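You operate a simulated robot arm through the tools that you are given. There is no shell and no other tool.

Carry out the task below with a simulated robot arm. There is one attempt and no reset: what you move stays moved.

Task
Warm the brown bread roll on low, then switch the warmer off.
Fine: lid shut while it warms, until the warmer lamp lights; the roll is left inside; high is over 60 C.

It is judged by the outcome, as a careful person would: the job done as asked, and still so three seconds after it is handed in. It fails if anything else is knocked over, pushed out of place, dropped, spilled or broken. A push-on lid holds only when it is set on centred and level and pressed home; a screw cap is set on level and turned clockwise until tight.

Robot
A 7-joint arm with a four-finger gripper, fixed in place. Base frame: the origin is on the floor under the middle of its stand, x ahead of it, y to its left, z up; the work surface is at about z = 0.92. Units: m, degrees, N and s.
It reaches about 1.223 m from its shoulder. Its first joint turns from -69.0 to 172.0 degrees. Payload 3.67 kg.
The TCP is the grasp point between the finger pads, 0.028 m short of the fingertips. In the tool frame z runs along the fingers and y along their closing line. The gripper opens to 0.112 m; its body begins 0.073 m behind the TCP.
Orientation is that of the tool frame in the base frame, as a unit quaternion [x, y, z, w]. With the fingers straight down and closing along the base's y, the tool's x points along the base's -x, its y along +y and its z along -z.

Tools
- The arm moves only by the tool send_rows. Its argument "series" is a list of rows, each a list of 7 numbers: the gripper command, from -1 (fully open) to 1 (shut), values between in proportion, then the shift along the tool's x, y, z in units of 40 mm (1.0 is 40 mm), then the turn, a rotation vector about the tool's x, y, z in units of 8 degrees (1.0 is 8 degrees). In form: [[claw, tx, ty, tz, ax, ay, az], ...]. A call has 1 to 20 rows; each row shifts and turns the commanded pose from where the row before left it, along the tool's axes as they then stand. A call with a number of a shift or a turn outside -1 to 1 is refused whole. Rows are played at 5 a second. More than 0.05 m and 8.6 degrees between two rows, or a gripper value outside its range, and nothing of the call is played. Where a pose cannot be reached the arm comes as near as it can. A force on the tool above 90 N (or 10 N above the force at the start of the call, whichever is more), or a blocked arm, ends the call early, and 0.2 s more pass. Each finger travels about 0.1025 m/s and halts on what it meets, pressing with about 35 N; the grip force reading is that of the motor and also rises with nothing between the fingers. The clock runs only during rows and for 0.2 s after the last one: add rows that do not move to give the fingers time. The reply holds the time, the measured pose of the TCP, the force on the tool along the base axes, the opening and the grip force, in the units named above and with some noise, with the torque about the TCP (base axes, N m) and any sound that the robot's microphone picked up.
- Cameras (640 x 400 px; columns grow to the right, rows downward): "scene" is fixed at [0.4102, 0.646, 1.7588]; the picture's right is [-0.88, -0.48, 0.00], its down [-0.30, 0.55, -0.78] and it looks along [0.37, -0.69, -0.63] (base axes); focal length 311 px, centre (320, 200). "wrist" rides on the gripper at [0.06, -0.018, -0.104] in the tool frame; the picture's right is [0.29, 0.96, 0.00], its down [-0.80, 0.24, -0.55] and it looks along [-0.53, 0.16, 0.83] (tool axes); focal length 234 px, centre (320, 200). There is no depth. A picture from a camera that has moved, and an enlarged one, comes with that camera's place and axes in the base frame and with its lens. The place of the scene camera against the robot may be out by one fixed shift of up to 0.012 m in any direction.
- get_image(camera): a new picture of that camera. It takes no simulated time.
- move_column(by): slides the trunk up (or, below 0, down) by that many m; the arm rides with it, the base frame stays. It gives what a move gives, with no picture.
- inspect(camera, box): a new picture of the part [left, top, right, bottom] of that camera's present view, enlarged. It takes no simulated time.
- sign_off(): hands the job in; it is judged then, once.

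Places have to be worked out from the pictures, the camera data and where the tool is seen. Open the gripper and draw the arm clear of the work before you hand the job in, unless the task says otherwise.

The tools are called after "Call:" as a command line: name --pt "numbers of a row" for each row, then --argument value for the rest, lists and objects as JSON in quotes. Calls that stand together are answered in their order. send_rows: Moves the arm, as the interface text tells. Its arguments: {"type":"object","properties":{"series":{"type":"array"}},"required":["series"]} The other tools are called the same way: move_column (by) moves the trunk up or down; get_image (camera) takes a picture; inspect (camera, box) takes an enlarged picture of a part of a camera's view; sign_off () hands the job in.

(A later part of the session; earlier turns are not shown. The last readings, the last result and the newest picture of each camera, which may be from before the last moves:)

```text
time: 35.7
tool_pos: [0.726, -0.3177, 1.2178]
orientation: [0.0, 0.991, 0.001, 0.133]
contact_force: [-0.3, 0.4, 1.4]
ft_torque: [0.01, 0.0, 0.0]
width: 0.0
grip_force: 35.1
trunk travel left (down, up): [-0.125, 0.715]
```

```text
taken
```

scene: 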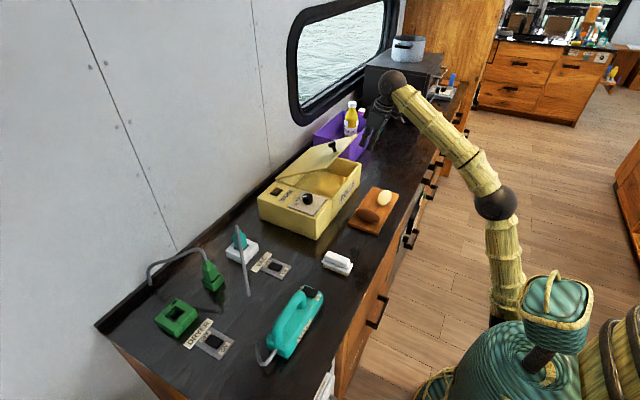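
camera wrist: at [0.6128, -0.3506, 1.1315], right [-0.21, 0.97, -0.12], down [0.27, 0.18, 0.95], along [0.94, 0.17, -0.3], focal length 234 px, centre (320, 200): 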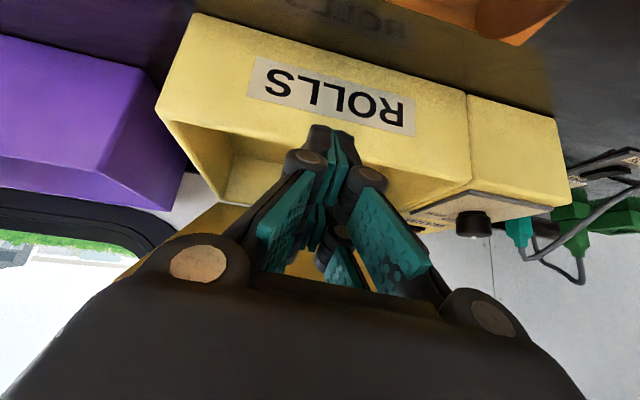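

The arm now has slack. I tilt the hand to about −50° and set the closed fingers on a line leading under the lid's front edge.

Call:
send_rows --pt "1 0 0 0 0 -0.868 0" --pt "1 0 0 0 0 -0.868 0" --pt "1 0 0 0 0 -0.868 0" --pt "1 0 0 0 0 -0.868 0" --pt "1 0 0 0 0 -0.868 0" --pt "1 0.555 0.07 0.466 0 0 0" --pt "1 0 0 0 0 0 0"

Call:
get_image --camera "wrist"

Call:
inspect --camera "scene" --box '[270, 100, 440, 220]'

```text
time: 37.5
tool_pos: [0.7349, -0.3968, 1.1537]
orientation: [0.04, 0.909, 0.054, 0.411]
contact_force: [-0.4, -1.0, -0.1]
ft_torque: [0.01, -0.06, 0.03]
width: 0.0001
grip_force: 35.5
trunk travel left (down, up): [-0.125, 0.715]
stopped in row 7: the arm was blocked; the commanded pose is now the measured one
```

```text
taken
camera wrist: at [0.6173, -0.4142, 1.1731], right [-0.16, 0.98, -0.09], down [0.12, 0.11, 0.99], along [0.98, 0.15, -0.13], focal length 234 px, centre (320, 200)
```

wrist: 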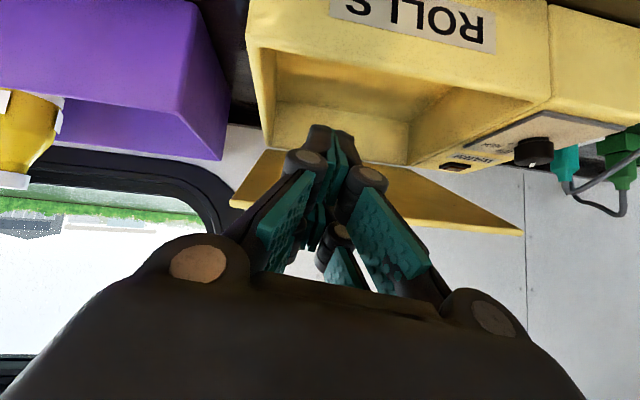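

```text
3.33 times, centred on (355, 160) of scene
camera zoom: at [0.4102, 0.646, 1.7588], right [-0.88, -0.48, 0.0], down [-0.3, 0.55, -0.78], along [0.37, -0.69, -0.63], focal length 1036 px, centre (203, 333)
```

zoom: 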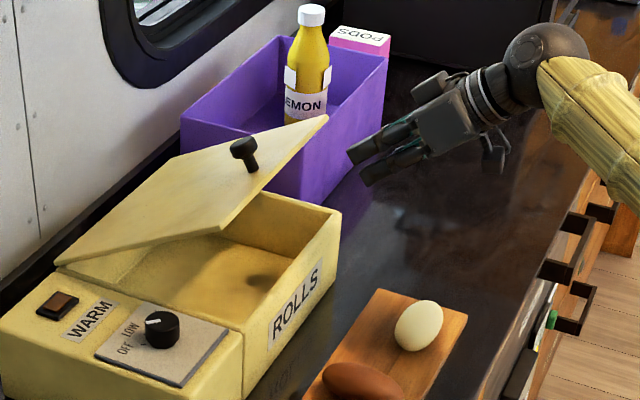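

The tilt about the base y axis is what runs out of joint range; tilting in the arm's own radial plane (azimuth about −20°) should avoid it. I re-orient the hand that way and return to a pre-pose in front of the lid edge.

Call:
send_rows --pt "1 0 0 0 0.743 0.228 -0.53" --pt "1 0 0 0 0.743 0.228 -0.53" --pt "1 0 0 0 0.743 0.228 -0.53" --pt "1 -0.293 0.597 -0.345 0 0 0" --pt "1 -0.293 0.597 -0.345 0 0 0" --pt "1 -0.293 0.597 -0.345 0 0 0" --pt "1 -0.293 0.597 -0.345 0 0 0" --pt "1 0 0 0 0 0 0"

Call:
get_image --camera "wrist"

Call:
get_image --camera "scene"

```text
time: 39.5
tool_pos: [0.7508, -0.3676, 1.1699]
orientation: [0.032, 0.934, -0.077, 0.346]
contact_force: [-0.4, -0.4, -0.2]
ft_torque: [0.05, 0.0, 0.0]
width: 0.0001
grip_force: 34.9
trunk travel left (down, up): [-0.125, 0.715]
stopped in row 8: the arm was blocked; the commanded pose is now the measured one
```

```text
taken
camera wrist: at [0.6373, -0.3663, 1.2098], right [-0.11, 0.95, -0.3], down [0.28, 0.32, 0.91], along [0.95, 0.01, -0.3], focal length 234 px, centre (320, 200)
```

wrist: 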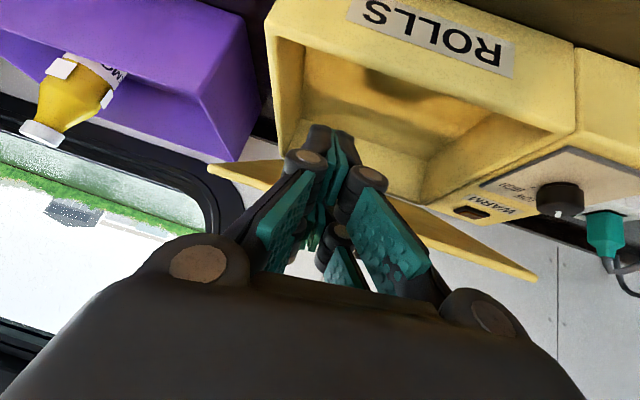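

```text
taken
```

scene: 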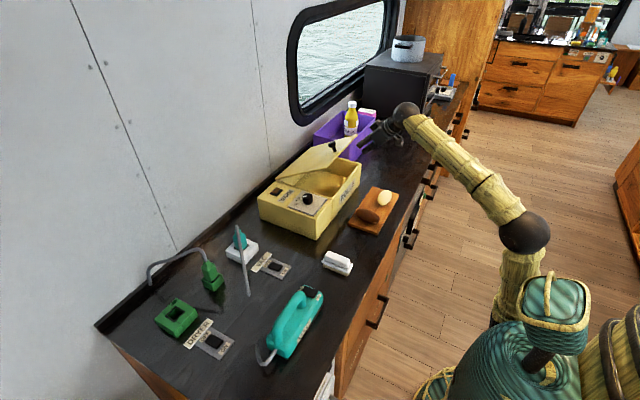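

Still short of the command. But since the lid holds at any angle, I don't need the steep tilt: a nearly vertical hand can simply push the lid's raised edge away from me. I bring the hand back to vertical.

Call:
send_rows --pt "1 0 0 0 -0.188 0.845 -0.078" --pt "1 0 0 0 -0.188 0.845 -0.078" --pt "1 0 0 0 -0.188 0.845 -0.078" --pt "1 0 0 0 -0.188 0.845 -0.078" --pt "1 0 0 0 -0.188 0.845 -0.078" --pt "1 0 0 0 -0.188 0.845 -0.078" --pt "1 0.5 0.5 0 0 0 0" --pt "1 0.5 0.5 0 0 0 0" --pt "1 0 0 0 0 0 0"

Call:
move_column --by 0.2

Call:
get_image --camera "scene"

```text
time: 41.5
tool_pos: [0.7114, -0.3218, 1.1651]
orientation: [0.005, 0.998, -0.016, 0.059]
contact_force: [0.5, 0.3, 0.7]
ft_torque: [0.03, -0.04, 0.01]
width: 0.0
grip_force: 35.0
out of reach, approached as far as the arm can: row 6
trunk travel left (down, up): [-0.125, 0.715]
```

```text
time: 43.6
tool_pos: [0.7114, -0.3235, 1.3655]
orientation: [0.006, 0.998, -0.016, 0.059]
contact_force: [-0.3, -0.4, -0.4]
ft_torque: [-0.05, 0.0, -0.03]
width: 0.0
grip_force: 34.6
trunk travel left (down, up): [-0.325, 0.515]
```

```text
taken
```

scene: 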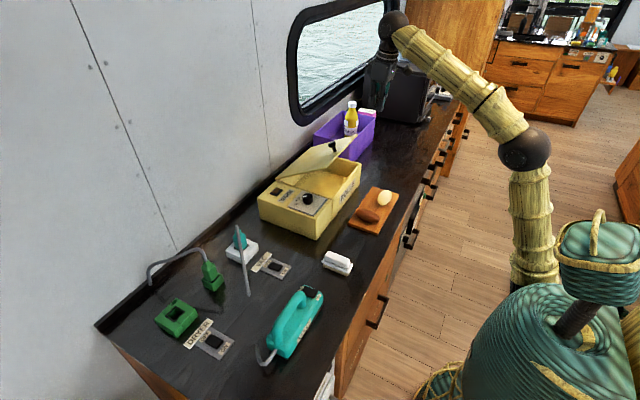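

Hand is nearly vertical again. I straighten it fully, lower the hand while raising the trunk back towards its first height.

Call:
send_rows --pt "1 0 0 0.5 -0.115 0.42 -0.043" --pt "1 0 0 0.5 -0.115 0.42 -0.043" --pt "1 0 0 1 0 0 0" --pt "1 0 0 1 0 0 0" --pt "1 0 0 1 0 0 0" --pt "1 0 0 0 0 0 0"

Call:
move_column --by 0.2

Call:
send_rows --pt "1 0 0 1 0 0 0" --pt "1 0 0 1 0 0 0" --pt "1 0 0 1 0 0 0" --pt "1 0 0 1 0 0 0" --pt "1 0 0 0 0 0 0"

Call:
move_column --by 0.15

Call:
get_image --camera "wrist"

Call:
get_image --camera "scene"

```text
time: 45.0
tool_pos: [0.7162, -0.3238, 1.2072]
orientation: [-0.001, 1.0, 0.0, 0.002]
contact_force: [0.3, 0.2, -0.5]
ft_torque: [0.0, -0.03, -0.01]
width: 0.0
grip_force: 35.4
trunk travel left (down, up): [-0.325, 0.515]
```

```text
time: 47.2
tool_pos: [0.7173, -0.3232, 1.4071]
orientation: [-0.001, 1.0, 0.0, 0.001]
contact_force: [0.1, -0.5, 0.1]
ft_torque: [0.0, -0.02, -0.01]
width: 0.0
grip_force: 35.1
trunk travel left (down, up): [-0.525, 0.315]
```

```text
time: 48.4
tool_pos: [0.7171, -0.3217, 1.2448]
orientation: [0.0, 1.0, 0.0, 0.001]
contact_force: [-0.1, 0.3, 0.2]
ft_torque: [-0.04, -0.01, 0.0]
width: 0.0
grip_force: 35.0
trunk travel left (down, up): [-0.525, 0.315]
```

```text
time: 50.2
tool_pos: [0.7165, -0.3224, 1.3968]
orientation: [-0.001, 1.0, 0.0, 0.001]
contact_force: [-0.3, -0.2, 0.0]
ft_torque: [0.02, -0.04, -0.01]
width: 0.0
grip_force: 34.5
trunk travel left (down, up): [-0.675, 0.165]
```

```text
taken
camera wrist: at [0.6577, -0.3395, 1.4978], right [-0.29, 0.96, 0.0], down [0.8, 0.24, 0.56], along [0.53, 0.16, -0.83], focal length 234 px, centre (320, 200)
```

wrist: 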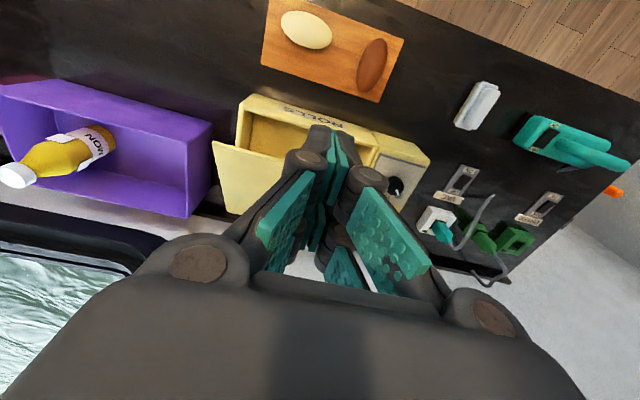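

```text
taken
```

scene: 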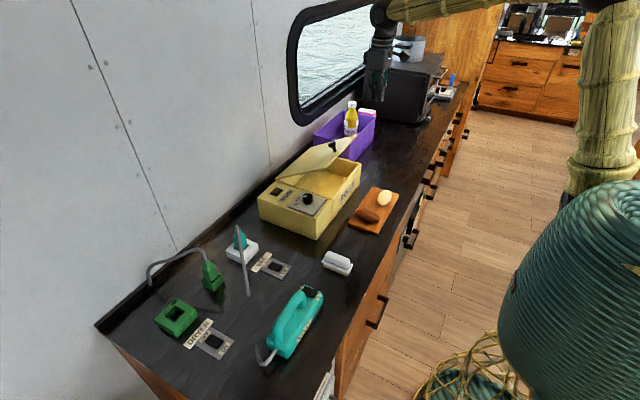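

The lid still holds at about 30°. I tilt the hand a modest 20° forward, come down in front of the lid's raised edge (about x 0.83, z 1.157) and stop just short of it.

Call:
send_rows --pt "1 0 0 0 0 -0.833 0" --pt "1 0 0 0 0 -0.833 0" --pt "1 0 0 0 0 -0.833 0" --pt "1 0.306 0 0.839 0 0 0" --pt "1 0.306 0 0.839 0 0 0" --pt "1 0.306 0 0.839 0 0 0" --pt "1 0.306 0 0.839 0 0 0" --pt "1 0.306 0 0.839 0 0 0" --pt "1 0.306 0 0.839 0 0 0" --pt "1 0.306 0 0.839 0 0 0" --pt "1 -0.5 0 0.18 0 0 0" --pt "1 -0.5 0 0.18 0 0 0" --pt "1 0 0 0 0 0 0"

Call:
inspect --camera "scene" --box '[270, 90, 440, 210]'

Call:
get_image --camera "wrist"

```text
time: 53.0
tool_pos: [0.7601, -0.3218, 1.1458]
orientation: [0.0, 0.985, 0.0, 0.175]
contact_force: [-0.2, -0.1, 0.4]
ft_torque: [0.0, 0.02, -0.02]
width: 0.0
grip_force: 35.2
trunk travel left (down, up): [-0.675, 0.165]
```

```text
3.33 times, centred on (355, 150) of scene
camera zoom: at [0.4102, 0.646, 1.7588], right [-0.88, -0.48, 0.0], down [-0.3, 0.55, -0.78], along [0.37, -0.69, -0.63], focal length 1036 px, centre (203, 367)
```

zoom: 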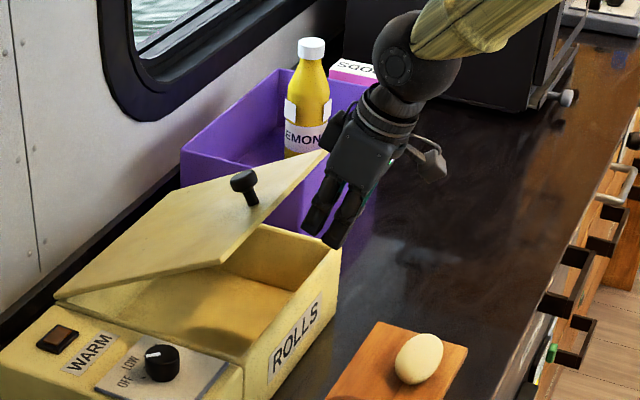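

```text
taken
camera wrist: at [0.6693, -0.3396, 1.2216], right [-0.27, 0.96, -0.1], down [0.56, 0.24, 0.79], along [0.78, 0.16, -0.6], focal length 234 px, centre (320, 200)
```

wrist: 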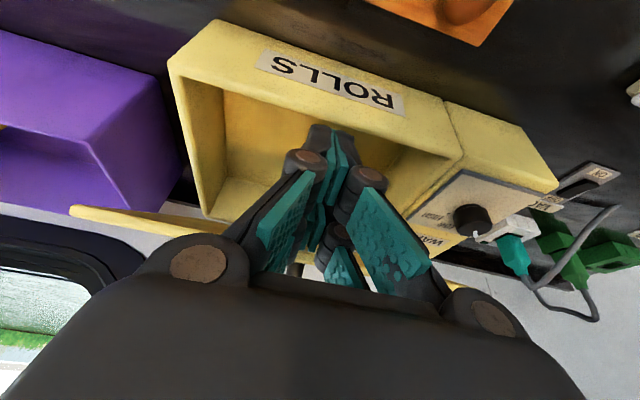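

The fingers are in front of the lid's edge at its height. I advance to contact and push along the edge's arc for the first part.

Call:
send_rows --pt "1 -0.435 0 0.158 0 0 0" --pt "1 -0.435 0 0.158 0 0 0" --pt "1 -0.451 0 -0.288 0 0 0" --pt "1 -0.451 0 -0.288 0 0 0" --pt "1 -0.451 0 -0.288 0 0 0" --pt "1 0 0 0 0 0 0"

Call:
inspect --camera "scene" --box '[250, 80, 430, 220]'

Call:
get_image --camera "wrist"

```text
time: 54.4
tool_pos: [0.8364, -0.3218, 1.1981]
orientation: [-0.001, 0.985, 0.0, 0.174]
contact_force: [-1.6, 0.3, -0.5]
ft_torque: [0.02, -0.05, 0.04]
width: 0.0063
grip_force: 35.4
trunk travel left (down, up): [-0.675, 0.165]
```

```text
2.86 times, centred on (340, 150) of scene
camera zoom: at [0.4102, 0.646, 1.7588], right [-0.88, -0.48, 0.0], down [-0.3, 0.55, -0.78], along [0.37, -0.69, -0.63], focal length 888 px, centre (263, 343)
```

zoom: 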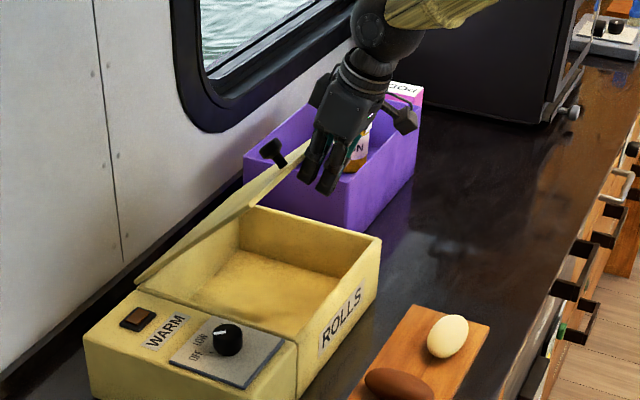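

```text
taken
camera wrist: at [0.7448, -0.3384, 1.2726], right [-0.27, 0.96, -0.1], down [0.56, 0.24, 0.79], along [0.78, 0.16, -0.6], focal length 234 px, centre (320, 200)
```

wrist: 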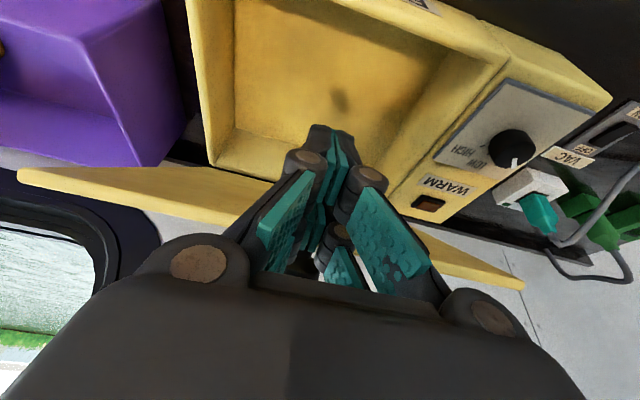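

The lid has swung up to about 50°. I continue the push towards about 75–80°.

Call:
send_rows --pt "1 -0.506 0 -0.162 0 0 0" --pt "1 -0.506 0 -0.162 0 0 0" --pt "1 -0.506 0 -0.162 0 0 0" --pt "1 -0.536 0 -0.026 0 0 0" --pt "1 -0.536 0 -0.026 0 0 0" --pt "1 0 0 0 0 0 0"

Call:
inspect --camera "scene" --box '[250, 80, 430, 220]'

Call:
get_image --camera "wrist"

```text
time: 55.8
tool_pos: [0.9251, -0.3222, 1.2528]
orientation: [-0.001, 0.985, -0.001, 0.173]
contact_force: [-0.5, 0.0, 0.2]
ft_torque: [0.01, -0.01, 0.03]
width: 0.0
grip_force: 36.0
trunk travel left (down, up): [-0.675, 0.165]
```

```text
2.86 times, centred on (340, 150) of scene
camera zoom: at [0.4102, 0.646, 1.7588], right [-0.88, -0.48, 0.0], down [-0.3, 0.55, -0.78], along [0.37, -0.69, -0.63], focal length 888 px, centre (263, 343)
```

zoom: 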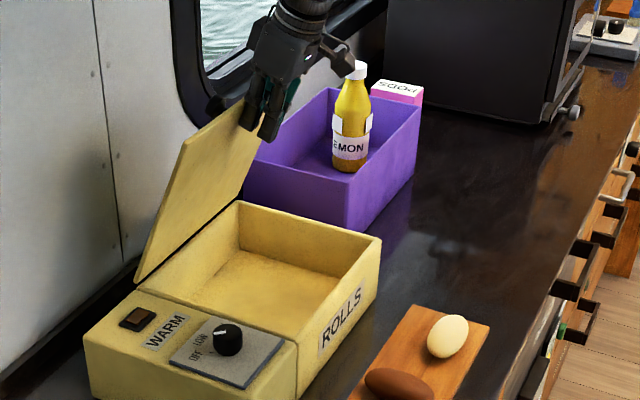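

```text
taken
camera wrist: at [0.8337, -0.3395, 1.3288], right [-0.27, 0.96, -0.1], down [0.56, 0.24, 0.79], along [0.78, 0.16, -0.6], focal length 234 px, centre (320, 200)
```

wrist: 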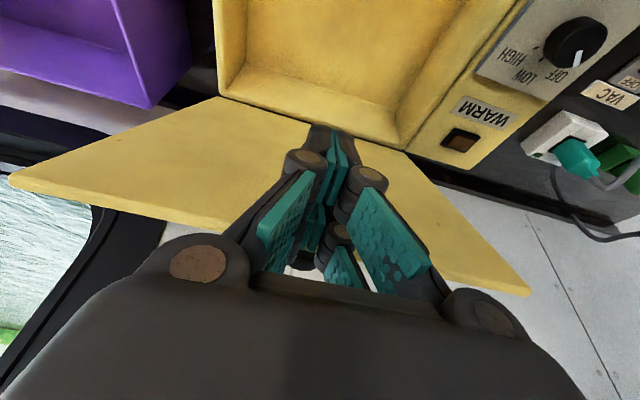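

The lid stands at about 75°, held by its hinge. I withdraw, straighten the hand, open the gripper and go above the brown roll for a close look.

Call:
send_rows --pt "1 0.876 0 -0.517 0 0 0" --pt "1 0.876 0 -0.517 0 0 0" --pt "1 0.876 0 -0.517 0 0 0" --pt "0 0.876 0 -0.517 0 0 0" --pt "-1 0 0 0 0 0.833 0" --pt "-1 0 0 0 0 0.833 0" --pt "-1 0 0 0 0 0.833 0" --pt "-1 0.85 0.6 0.4 0 0 0" --pt "-1 0.85 0.6 0.4 0 0 0" --pt "-1 0.85 0.6 0.4 0 0 0" --pt "-1 0.4 0.5 0.6 0 0 0" --pt "-1 0 0 0.7 0 0 0" --pt "-1 0 0 0.7 0 0 0" --pt "-1 0 0 0 0 0 0"

Call:
get_image --camera "scene"

Call:
get_image --camera "wrist"

```text
time: 58.8
tool_pos: [0.6473, -0.2292, 1.1532]
orientation: [-0.001, 1.0, 0.0, 0.001]
contact_force: [0.0, -0.7, -0.2]
ft_torque: [0.03, 0.0, 0.03]
width: 0.1121
grip_force: 0.0
trunk travel left (down, up): [-0.675, 0.165]
```

```text
taken
```

scene: 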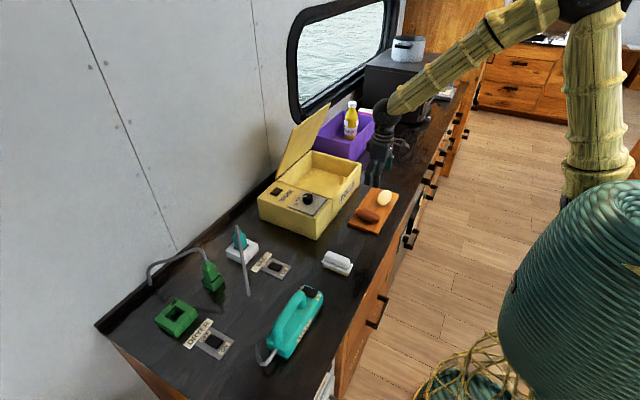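

```text
taken
camera wrist: at [0.5871, -0.2466, 1.2555], right [-0.29, 0.96, 0.0], down [0.8, 0.24, 0.56], along [0.53, 0.16, -0.83], focal length 234 px, centre (320, 200)
```

wrist: 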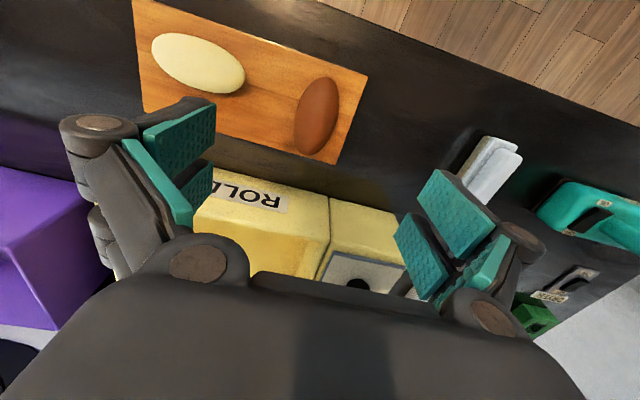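

The lid holds. The brown roll is centred near (0.661, −0.229), about 97 mm long nearly along x, with the white roll's end at y ≈ −0.318, so I narrow the opening to 80 mm, align with the roll and descend partway.

Call:
send_rows --pt "-0.43 -0.32 0.02 0 0 0 0.8" --pt "-0.43 0 0 0.8 0 0 0" --pt "-0.43 0 0 0.8 0 0 0" --pt "-0.43 0 0 0.8 0 0 0" --pt "-0.43 0 0 0.6 0 0 0" --pt "-0.43 0 0 0 0 0 0"

Call:
get_image --camera "wrist"

Call:
inspect --camera "scene" --box '[320, 150, 440, 240]'

```text
time: 60.2
tool_pos: [0.6592, -0.2309, 1.0335]
orientation: [0.055, 0.998, 0.0, 0.0]
contact_force: [-1.4, -0.2, 0.0]
ft_torque: [0.02, -0.03, 0.02]
width: 0.0798
grip_force: 0.1
trunk travel left (down, up): [-0.675, 0.165]
```

```text
taken
camera wrist: at [0.5977, -0.2413, 1.1361], right [-0.18, 0.98, 0.0], down [0.82, 0.15, 0.56], along [0.55, 0.1, -0.83], focal length 234 px, centre (320, 200)
```

wrist: 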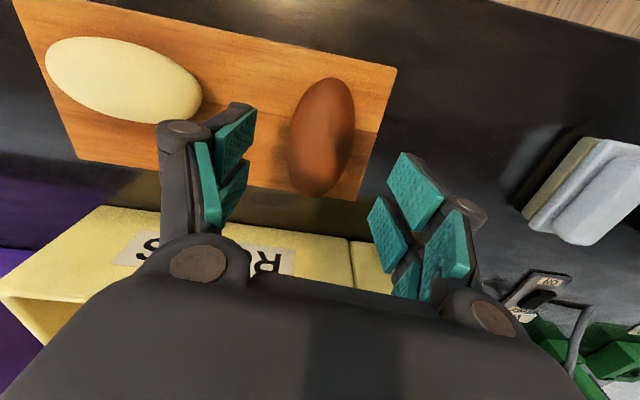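

```text
4.44 times, centred on (380, 195) of scene
camera zoom: at [0.4102, 0.646, 1.7588], right [-0.88, -0.48, 0.0], down [-0.3, 0.55, -0.78], along [0.37, -0.69, -0.63], focal length 1381 px, centre (53, 222)
```

zoom: 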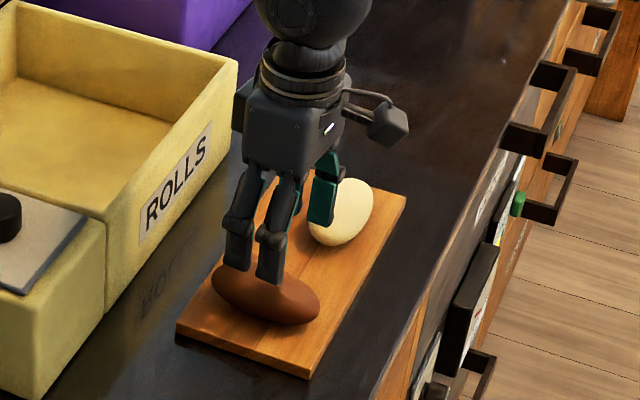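

The gripper is centred over the brown roll. I descend so the fingertips stay a few millimetres above the board, then close.

Call:
send_rows --pt "-0.43 0 0 0.5 0 0 0" --pt "-0.43 0 0 0.5 0 0 0" --pt "-0.43 0 0 0.4 0 0 0" --pt "-0.43 0 0 0.2 0 0 0" --pt "-0.43 0 0 0 0 0 0"

Call:
inspect --camera "scene" --box '[320, 150, 440, 240]'

Call:
get_image --camera "wrist"

```text
time: 61.4
tool_pos: [0.6609, -0.2301, 0.9707]
orientation: [0.054, 0.999, 0.0, 0.001]
contact_force: [-0.1, -0.1, 0.0]
ft_torque: [0.02, 0.04, -0.01]
width: 0.0801
grip_force: 0.1
trunk travel left (down, up): [-0.675, 0.165]
```

```text
4.44 times, centred on (380, 195) of scene
camera zoom: at [0.4102, 0.646, 1.7588], right [-0.88, -0.48, 0.0], down [-0.3, 0.55, -0.78], along [0.37, -0.69, -0.63], focal length 1381 px, centre (53, 222)
```

zoom: 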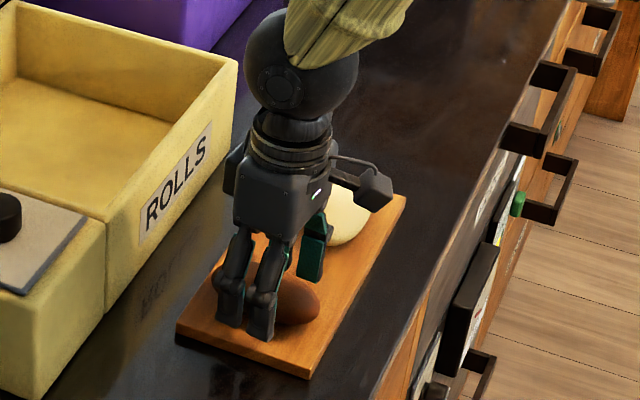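

```text
taken
camera wrist: at [0.5995, -0.2408, 1.0723], right [-0.18, 0.98, 0.0], down [0.82, 0.15, 0.56], along [0.55, 0.1, -0.83], focal length 234 px, centre (320, 200)
```

wrist: 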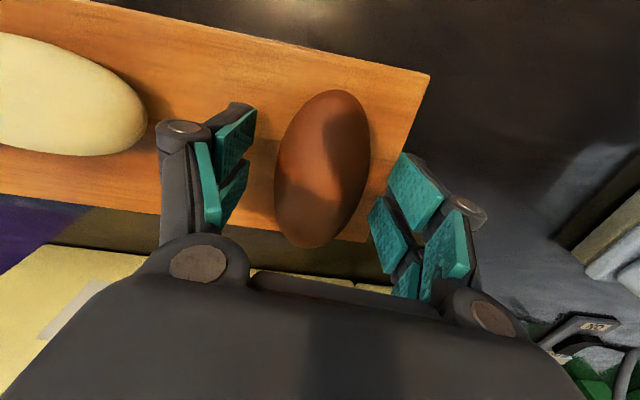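

Fingers are both sides of the roll, no contact yet. I close on it.

Call:
send_rows --pt "0 0 0 0 0 0 0" --pt "0.3 0 0 0 0 0 0" --pt "1 0 0 0 0 0 0" --pt "1 0 0 0 0 0 0" --pt "1 0 0 0 0 0 0"

Call:
get_image --camera "wrist"

```text
time: 62.6
tool_pos: [0.6611, -0.2303, 0.9703]
orientation: [0.055, 0.998, 0.001, 0.001]
contact_force: [0.2, 0.5, 2.4]
ft_torque: [0.05, 0.06, -0.02]
width: 0.0503
grip_force: 35.1
trunk travel left (down, up): [-0.675, 0.165]
```

```text
taken
camera wrist: at [0.5995, -0.2408, 1.0725], right [-0.18, 0.98, 0.0], down [0.82, 0.15, 0.56], along [0.55, 0.1, -0.83], focal length 234 px, centre (320, 200)
```

wrist: 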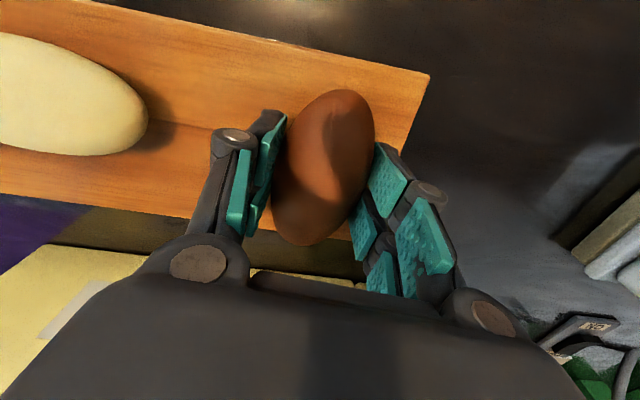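

The roll is held (opening 50 mm). I lift it straight up.

Call:
send_rows --pt "1 0 0 -0.25 0 0 0" --pt "1 0 0 -0.5 0 0 0" --pt "1 0 0 -0.8 0 0 0" --pt "1 0 0 -0.8 0 0 0" --pt "1 0 0 -0.8 0 0 0" --pt "1 0 0 -0.8 0 0 0" --pt "1 0 0 -0.5 0 0 0" --pt "1 0 0 0 0 0 0"

Call:
get_image --camera "wrist"

Call:
get_image --camera "scene"

```text
time: 64.4
tool_pos: [0.6638, -0.2301, 1.1486]
orientation: [0.055, 0.999, 0.0, 0.001]
contact_force: [-0.1, -0.2, -1.5]
ft_torque: [-0.04, 0.02, -0.04]
width: 0.0501
grip_force: 35.5
trunk travel left (down, up): [-0.675, 0.165]
```

```text
taken
camera wrist: at [0.6014, -0.2409, 1.2508], right [-0.18, 0.98, 0.0], down [0.82, 0.15, 0.55], along [0.55, 0.1, -0.83], focal length 234 px, centre (320, 200)
```

wrist: 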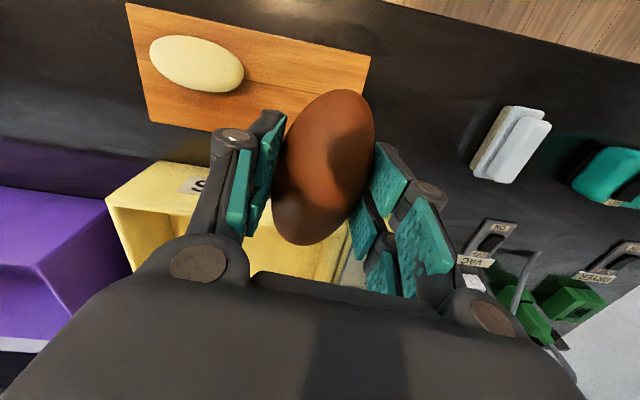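

```text
taken
```

scene: 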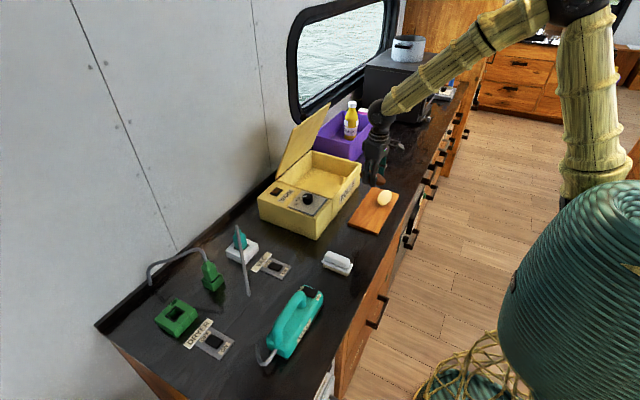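

Roll is in the air. I carry it over the open compartment to about (0.89, −0.315).

Call:
send_rows --pt "1 -0.731 -0.186 0 0 0 0" --pt "1 -0.731 -0.186 0 0 0 0" --pt "1 -0.731 -0.186 0 0 0 0" --pt "1 -0.731 -0.186 0 0 0 0" --pt "1 -0.731 -0.186 0 0 0 0" --pt "1 -0.731 -0.186 0 0 0 0" --pt "1 -0.731 -0.186 0 0 0 0" --pt "1 -0.731 -0.186 0 0 0 0" --pt "1 0 0 0 0 0 -0.8" --pt "1 0 0 0 0 0 0"

Call:
get_image --camera "wrist"

Call:
inspect --camera "scene" --box '[250, 70, 420, 240]'

```text
time: 66.6
tool_pos: [0.8884, -0.3124, 1.1482]
orientation: [-0.001, 1.0, 0.0, 0.001]
contact_force: [-0.2, -0.1, 0.0]
ft_torque: [-0.01, 0.0, 0.01]
width: 0.0504
grip_force: 34.6
trunk travel left (down, up): [-0.675, 0.165]
```

```text
taken
camera wrist: at [0.8281, -0.3305, 1.2506], right [-0.29, 0.96, 0.0], down [0.8, 0.24, 0.55], along [0.53, 0.16, -0.83], focal length 234 px, centre (320, 200)
```

wrist: 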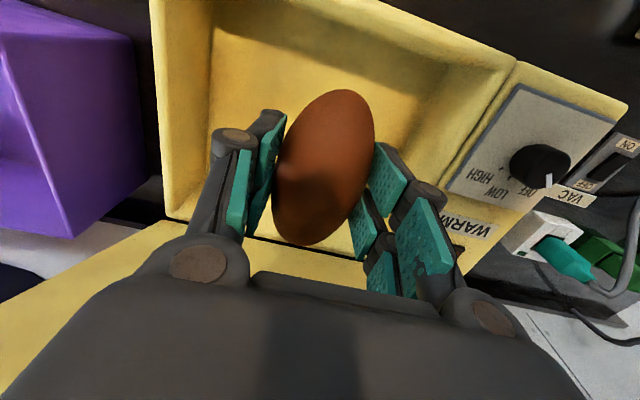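

```text
2.35 times, centred on (335, 155) of scene
camera zoom: at [0.4102, 0.646, 1.7588], right [-0.88, -0.48, 0.0], down [-0.3, 0.55, -0.78], along [0.37, -0.69, -0.63], focal length 731 px, centre (285, 306)
```

zoom: 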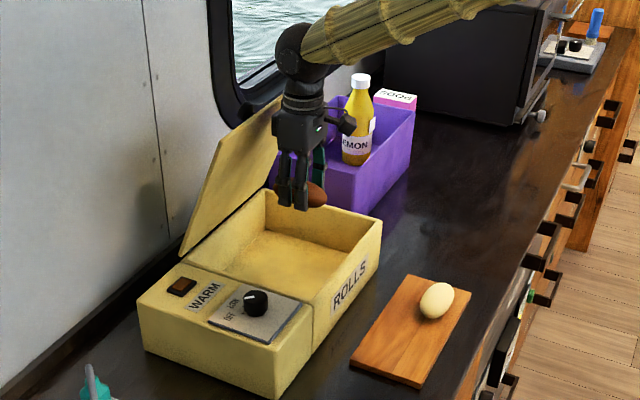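

The roll hangs over the compartment with the lid clear of the hand. I lower it in to about z 1.00 and then feel for the floor in small steps.

Call:
send_rows --pt "1 0 0 0.75 0 0 0" --pt "1 0 0 0.75 0 0 0" --pt "1 0 0 0.75 0 0 0" --pt "1 0 0 0.75 0 0 0" --pt "1 0 0 0.5 0 0 0" --pt "1 0 0 0 0 0 0"

Call:
get_image --camera "wrist"

Call:
inspect --camera "scene" --box '[250, 70, 420, 240]'

```text
time: 68.0
tool_pos: [0.8868, -0.3148, 1.0079]
orientation: [-0.001, 1.0, 0.0, 0.0]
contact_force: [0.8, -0.4, 0.1]
ft_torque: [0.01, 0.01, 0.01]
width: 0.0502
grip_force: 35.0
trunk travel left (down, up): [-0.675, 0.165]
```

```text
taken
camera wrist: at [0.8275, -0.3328, 1.11], right [-0.29, 0.96, 0.0], down [0.8, 0.24, 0.56], along [0.53, 0.16, -0.83], focal length 234 px, centre (320, 200)
```

wrist: 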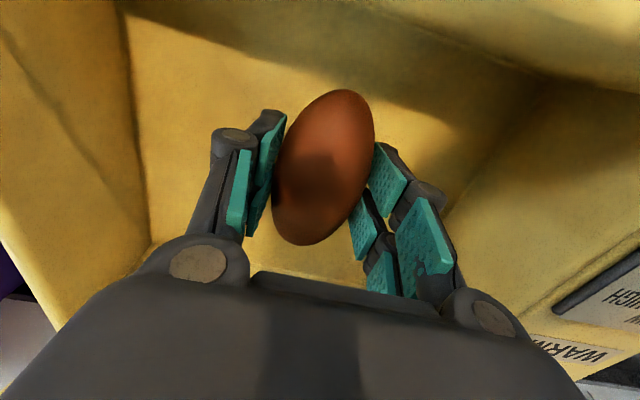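

```text
2.35 times, centred on (335, 155) of scene
camera zoom: at [0.4102, 0.646, 1.7588], right [-0.88, -0.48, 0.0], down [-0.3, 0.55, -0.78], along [0.37, -0.69, -0.63], focal length 731 px, centre (285, 306)
```

zoom: 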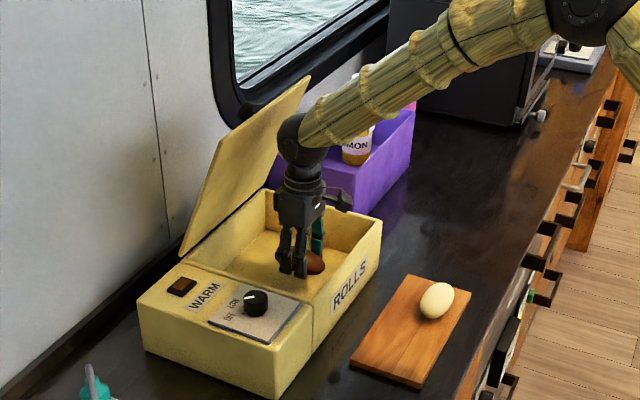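

Clear all round, no contact yet. I lower in 6 mm steps.

Call:
send_rows --pt "1 0 0 0.2 0 0 0" --pt "1 0 0 0.2 0 0 0" --pt "1 0 0 0 0 0 0"

Call:
send_rows --pt "1 0 0 0.15 0 0 0" --pt "1 0 0 0 0 0 0"

Call:
send_rows --pt "1 0 0 0.12 0 0 0" --pt "1 0 0 0 0 0 0"

```text
time: 68.8
tool_pos: [0.8871, -0.3142, 0.9915]
orientation: [-0.001, 1.0, 0.0, 0.001]
contact_force: [-0.8, 0.8, -0.7]
ft_torque: [-0.03, -0.01, 0.01]
width: 0.0501
grip_force: 34.9
trunk travel left (down, up): [-0.675, 0.165]
```

```text
time: 69.4
tool_pos: [0.8876, -0.3144, 0.9868]
orientation: [-0.001, 1.0, 0.0, 0.0]
contact_force: [0.6, 0.2, -0.4]
ft_torque: [0.01, -0.01, -0.04]
width: 0.0501
grip_force: 34.8
trunk travel left (down, up): [-0.675, 0.165]
```

```text
time: 70.0
tool_pos: [0.888, -0.3131, 0.982]
orientation: [-0.001, 1.0, 0.0, 0.001]
contact_force: [0.3, -0.4, -0.6]
ft_torque: [-0.02, 0.01, 0.01]
width: 0.0502
grip_force: 34.8
trunk travel left (down, up): [-0.675, 0.165]
```

Still no contact at z 0.982. I keep stepping down gently.

Call:
send_rows --pt "1 0 0 0.12 0 0 0" --pt "1 0 0 0 0 0 0"

Call:
send_rows --pt "1 0 0 0.12 0 0 0" --pt "1 0 0 0 0 0 0"

Call:
inspect --camera "scene" --box '[280, 120, 380, 200]'

Call:
get_image --camera "wrist"

```text
time: 70.6
tool_pos: [0.8879, -0.3138, 0.9769]
orientation: [0.0, 1.0, 0.0, 0.0]
contact_force: [0.8, 0.4, 0.8]
ft_torque: [0.01, 0.02, 0.0]
width: 0.0503
grip_force: 34.9
trunk travel left (down, up): [-0.675, 0.165]
```

```text
time: 71.2
tool_pos: [0.8877, -0.3132, 0.9756]
orientation: [-0.001, 1.0, -0.001, 0.004]
contact_force: [6.8, -3.2, 24.5]
ft_torque: [-0.05, 0.0, 0.07]
width: 0.0503
grip_force: 35.1
trunk travel left (down, up): [-0.675, 0.165]
```

```text
5.00 times, centred on (330, 160) of scene
camera zoom: at [0.4102, 0.646, 1.7588], right [-0.88, -0.48, 0.0], down [-0.3, 0.55, -0.78], along [0.37, -0.69, -0.63], focal length 1554 px, centre (270, 400)
```

zoom: 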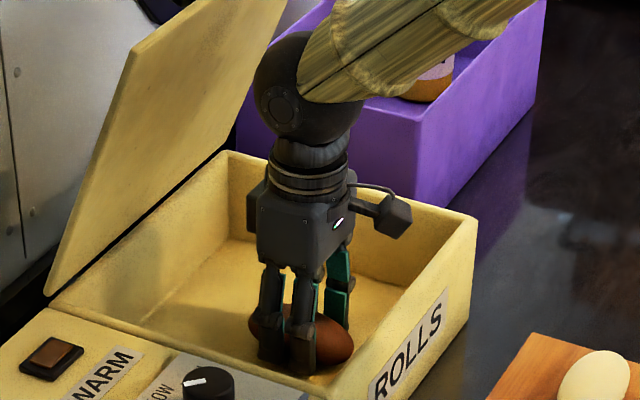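

```text
taken
camera wrist: at [0.8268, -0.3311, 1.0776], right [-0.29, 0.96, 0.0], down [0.79, 0.24, 0.56], along [0.54, 0.16, -0.83], focal length 234 px, centre (320, 200)
```

wrist: 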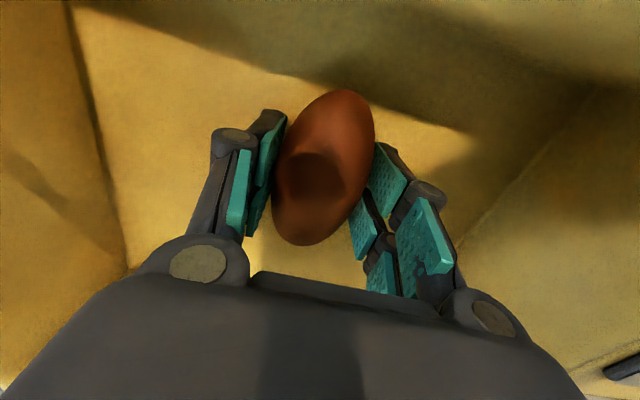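

The roll is on the compartment floor (24 N upward). I relieve the press by 4 mm, then open the fingers.

Call:
send_rows --pt "1 0 0 -0.09 0 0 0" --pt "1 0 0 0 0 0 0" --pt "0 0 0 0 0 0 0" --pt "-0.5 0 0 0 0 0 0" --pt "-0.5 0 0 0 0 0 0"

Call:
get_image --camera "wrist"

```text
time: 72.4
tool_pos: [0.8861, -0.3126, 0.974]
orientation: [-0.001, 1.0, 0.0, 0.001]
contact_force: [-1.4, 0.8, -0.5]
ft_torque: [-0.01, 0.02, -0.01]
width: 0.0841
grip_force: 0.1
trunk travel left (down, up): [-0.675, 0.165]
```

```text
taken
camera wrist: at [0.827, -0.3311, 1.0777], right [-0.29, 0.96, 0.0], down [0.8, 0.24, 0.55], along [0.53, 0.16, -0.83], focal length 234 px, centre (320, 200)
```

wrist: 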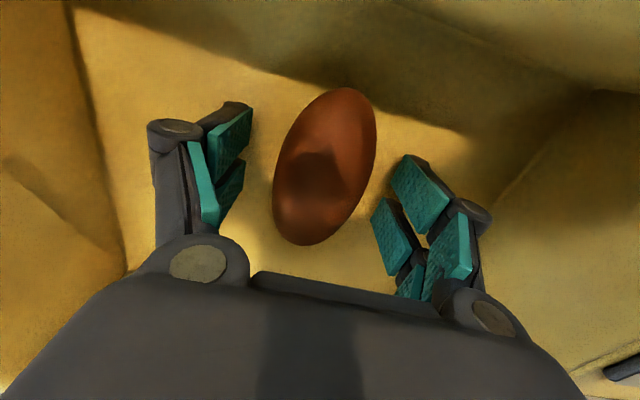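

The roll is released and lies in the compartment. I rise out, drifting slightly towards me to stay clear of the open lid.

Call:
send_rows --pt "-0.5 0 0 -0.4 0 0 0" --pt "-0.5 0.1 0 -0.8 0 0 0" --pt "-0.5 0.2 0 -0.8 0 0 0" --pt "-0.5 0.2 0 -0.9 0 0 0" --pt "-0.5 0.2 0 -0.9 0 0 0" --pt "-0.5 0.3 0 -0.9 0 0 0" --pt "-0.5 0.3 0 -0.9 0 0 0" --pt "-0.5 0.3 0 -0.9 0 0 0" --pt "-0.5 0 0 0 0 0 0"

Call:
get_image --camera "scene"

Call:
get_image --camera "wrist"

```text
time: 74.4
tool_pos: [0.8231, -0.3131, 1.2345]
orientation: [-0.001, 1.0, 0.0, 0.001]
contact_force: [-0.4, -0.2, 0.1]
ft_torque: [0.01, 0.01, 0.02]
width: 0.0838
grip_force: 0.0
trunk travel left (down, up): [-0.675, 0.165]
```

```text
taken
```

scene: 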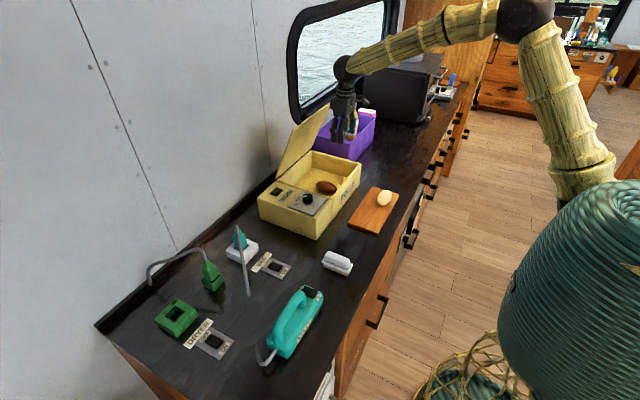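

```text
taken
camera wrist: at [0.7636, -0.3305, 1.3369], right [-0.29, 0.96, 0.0], down [0.8, 0.24, 0.55], along [0.53, 0.16, -0.83], focal length 234 px, centre (320, 200)
```

wrist: 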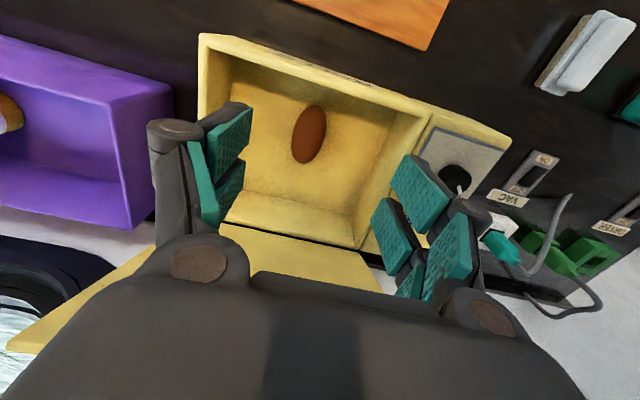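

The brown roll lies inside, the lid is at about 70° with its edge near (0.958, 1.265). To close it I'll hook closed fingers behind its edge, beside the knob at y ≈ −0.24; first I go above that spot, tilted parallel to the lid.

Call:
send_rows --pt "0 0 0.456 -0.78 0 0 0" --pt "1 0 0.456 -0.78 0 0 0" --pt "1 0 0.456 -0.78 0 0 0" --pt "1 0 0.456 -0.78 0 0 0" --pt "1 0 0 0 0 -0.833 0" --pt "1 0 0 0 0 -0.833 0" --pt "1 0 0 0 0 -0.833 0" --pt "1 -0.872 0 0.384 0 0 0" --pt "1 -0.872 0 0.384 0 0 0" --pt "1 -0.872 0 0.384 0 0 0" --pt "1 -0.872 0 0.384 0 0 0" --pt "1 0 0 0 0 0 0"

Call:
get_image --camera "wrist"

Call:
inspect --camera "scene" --box '[240, 50, 400, 210]'

```text
time: 77.0
tool_pos: [0.9726, -0.2417, 1.3522]
orientation: [-0.001, 0.984, 0.0, 0.176]
contact_force: [-0.4, 0.0, 0.5]
ft_torque: [-0.02, -0.07, 0.05]
width: 0.0
grip_force: 35.1
trunk travel left (down, up): [-0.675, 0.165]
```

```text
taken
camera wrist: at [0.8795, -0.2593, 1.4284], right [-0.27, 0.96, -0.1], down [0.56, 0.24, 0.8], along [0.79, 0.16, -0.6], focal length 234 px, centre (320, 200)
```

wrist: 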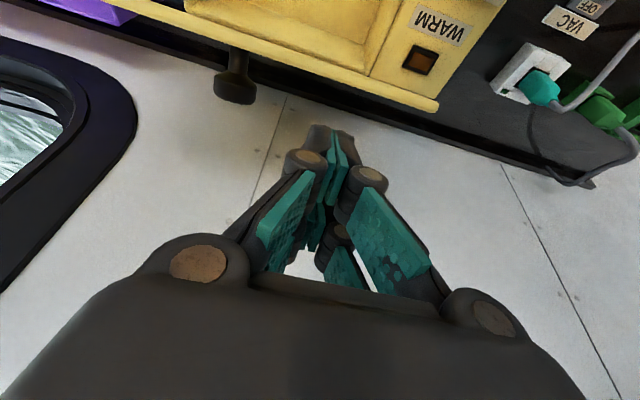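

```text
2.50 times, centred on (320, 130) of scene
camera zoom: at [0.4102, 0.646, 1.7588], right [-0.88, -0.48, 0.0], down [-0.3, 0.55, -0.78], along [0.37, -0.69, -0.63], focal length 777 px, centre (320, 375)
```

zoom: 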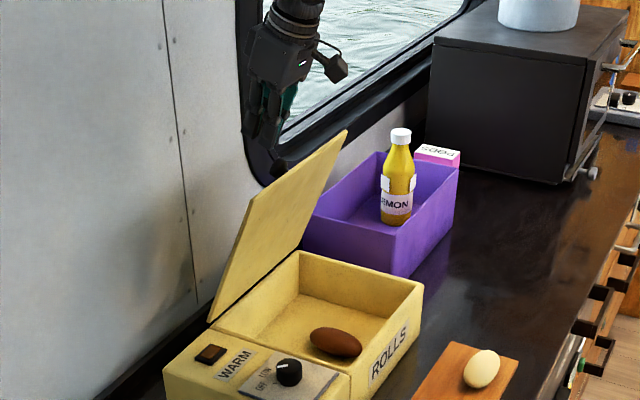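

The fingers are above and just behind the lid's edge, beside the knob; I estimate the lid at about 69°. I slide halfway down behind it and look.

Call:
send_rows --pt "1 -0.1 0 0.4 0 0 0" --pt "1 -0.1 0 0.4 0 0 0" --pt "1 -0.1 0 0.4 0 0 0" --pt "1 0 0 0 0 0 0"

Call:
get_image --camera "wrist"

Call:
inspect --camera "scene" --box '[250, 80, 370, 180]'

```text
time: 78.0
tool_pos: [1.0004, -0.2421, 1.3112]
orientation: [-0.001, 0.985, 0.0, 0.175]
contact_force: [0.0, 1.5, 0.4]
ft_torque: [-0.02, -0.03, 0.0]
width: 0.0
grip_force: 35.4
trunk travel left (down, up): [-0.675, 0.165]
```

```text
taken
camera wrist: at [0.9094, -0.2588, 1.3867], right [-0.27, 0.96, -0.1], down [0.56, 0.24, 0.79], along [0.78, 0.16, -0.6], focal length 234 px, centre (320, 200)
```

wrist: 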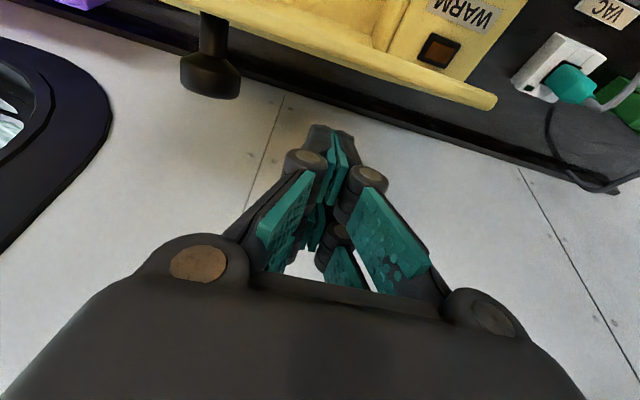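

```text
4.00 times, centred on (310, 130) of scene
camera zoom: at [0.4102, 0.646, 1.7588], right [-0.88, -0.48, 0.0], down [-0.3, 0.55, -0.78], along [0.37, -0.69, -0.63], focal length 1243 px, centre (360, 480)
```

zoom: 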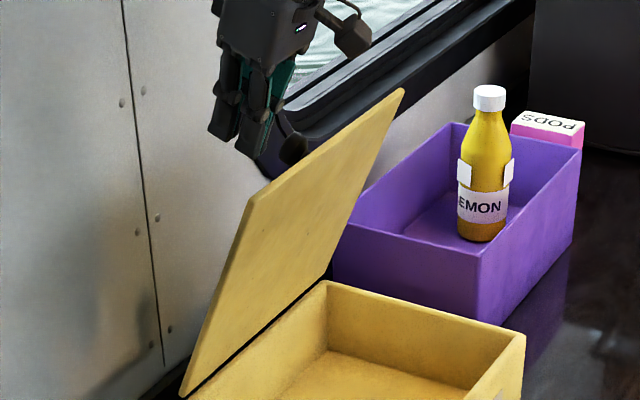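

The knob reads at (0.991, 1.257), so the lid is near 67° and its edge near (0.946, 1.26); my fingertips are about 6 cm behind. I go down behind it and start drawing the lid towards me along its arc.

Call:
send_rows --pt "1 0.19 0 0.53 0 0 0" --pt "1 0.19 0 0.53 0 0 0" --pt "1 0.371 0 0.009 0 0 0" --pt "1 0.371 0 0.009 0 0 0" --pt "1 0.371 0 0.009 0 0 0" --pt "1 0.452 0 0.053 0 0 0" --pt "1 0.452 0 0.053 0 0 0" --pt "1 0 0 0 0 0 0"

Call:
get_image --camera "wrist"

Call:
inspect --camera "scene" --box '[240, 80, 400, 220]'

```text
time: 79.8
tool_pos: [0.929, -0.2401, 1.231]
orientation: [0.0, 0.985, -0.001, 0.174]
contact_force: [-0.6, -0.9, 0.0]
ft_torque: [-0.04, 0.03, -0.01]
width: 0.0001
grip_force: 35.4
trunk travel left (down, up): [-0.675, 0.165]
```

```text
taken
camera wrist: at [0.8374, -0.2586, 1.3061], right [-0.27, 0.96, -0.1], down [0.56, 0.24, 0.79], along [0.78, 0.16, -0.6], focal length 234 px, centre (320, 200)
```

wrist: 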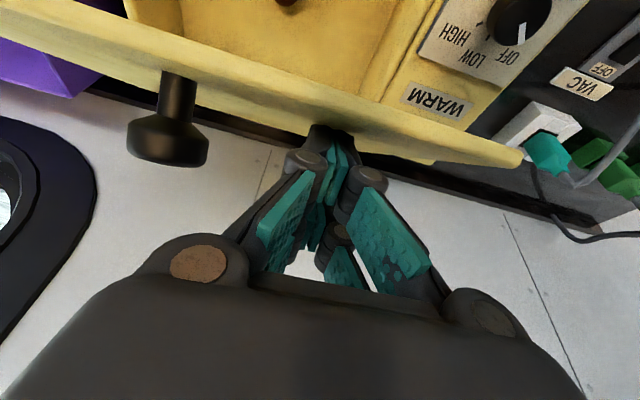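

```text
2.86 times, centred on (320, 150) of scene
camera zoom: at [0.4102, 0.646, 1.7588], right [-0.88, -0.48, 0.0], down [-0.3, 0.55, -0.78], along [0.37, -0.69, -0.63], focal length 888 px, centre (320, 343)
```

zoom: 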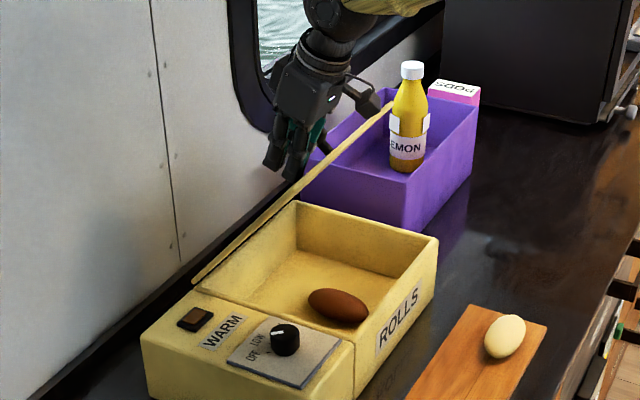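

The lid follows, now at roughly 55°. I continue along the arc down to about 20°.

Call:
send_rows --pt "1 0.441 0 0.138 0 0 0" --pt "1 0.441 0 0.138 0 0 0" --pt "1 0.416 0 0.221 0 0 0" --pt "1 0.416 0 0.221 0 0 0" --pt "1 0.372 0 0.3 0 0 0" --pt "1 0.372 0 0.3 0 0 0" --pt "1 0 0 0 0 0 0"

Call:
get_image --camera "wrist"

Call:
inspect --camera "scene" --box '[240, 80, 400, 220]'

```text
time: 81.4
tool_pos: [0.8534, -0.2418, 1.1493]
orientation: [-0.001, 0.985, 0.0, 0.175]
contact_force: [-0.2, 0.0, -0.6]
ft_torque: [0.01, -0.01, 0.01]
width: 0.0001
grip_force: 35.9
trunk travel left (down, up): [-0.675, 0.165]
```

```text
taken
camera wrist: at [0.7616, -0.2595, 1.224], right [-0.27, 0.96, -0.1], down [0.56, 0.24, 0.79], along [0.78, 0.16, -0.6], focal length 234 px, centre (320, 200)
```

wrist: 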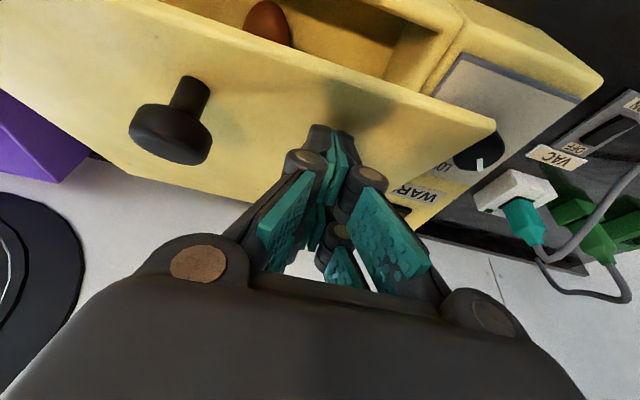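

```text
2.86 times, centred on (320, 150) of scene
camera zoom: at [0.4102, 0.646, 1.7588], right [-0.88, -0.48, 0.0], down [-0.3, 0.55, -0.78], along [0.37, -0.69, -0.63], focal length 888 px, centre (320, 343)
```

zoom: 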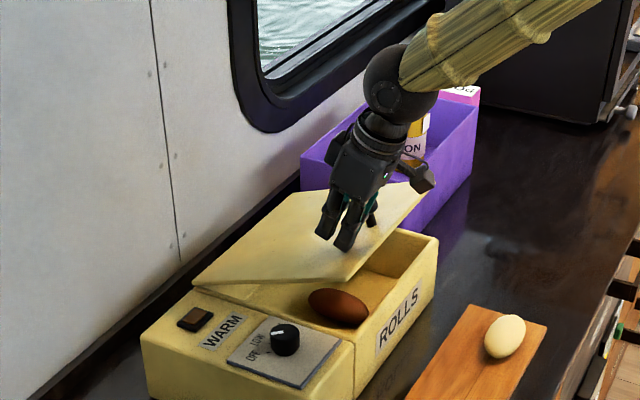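

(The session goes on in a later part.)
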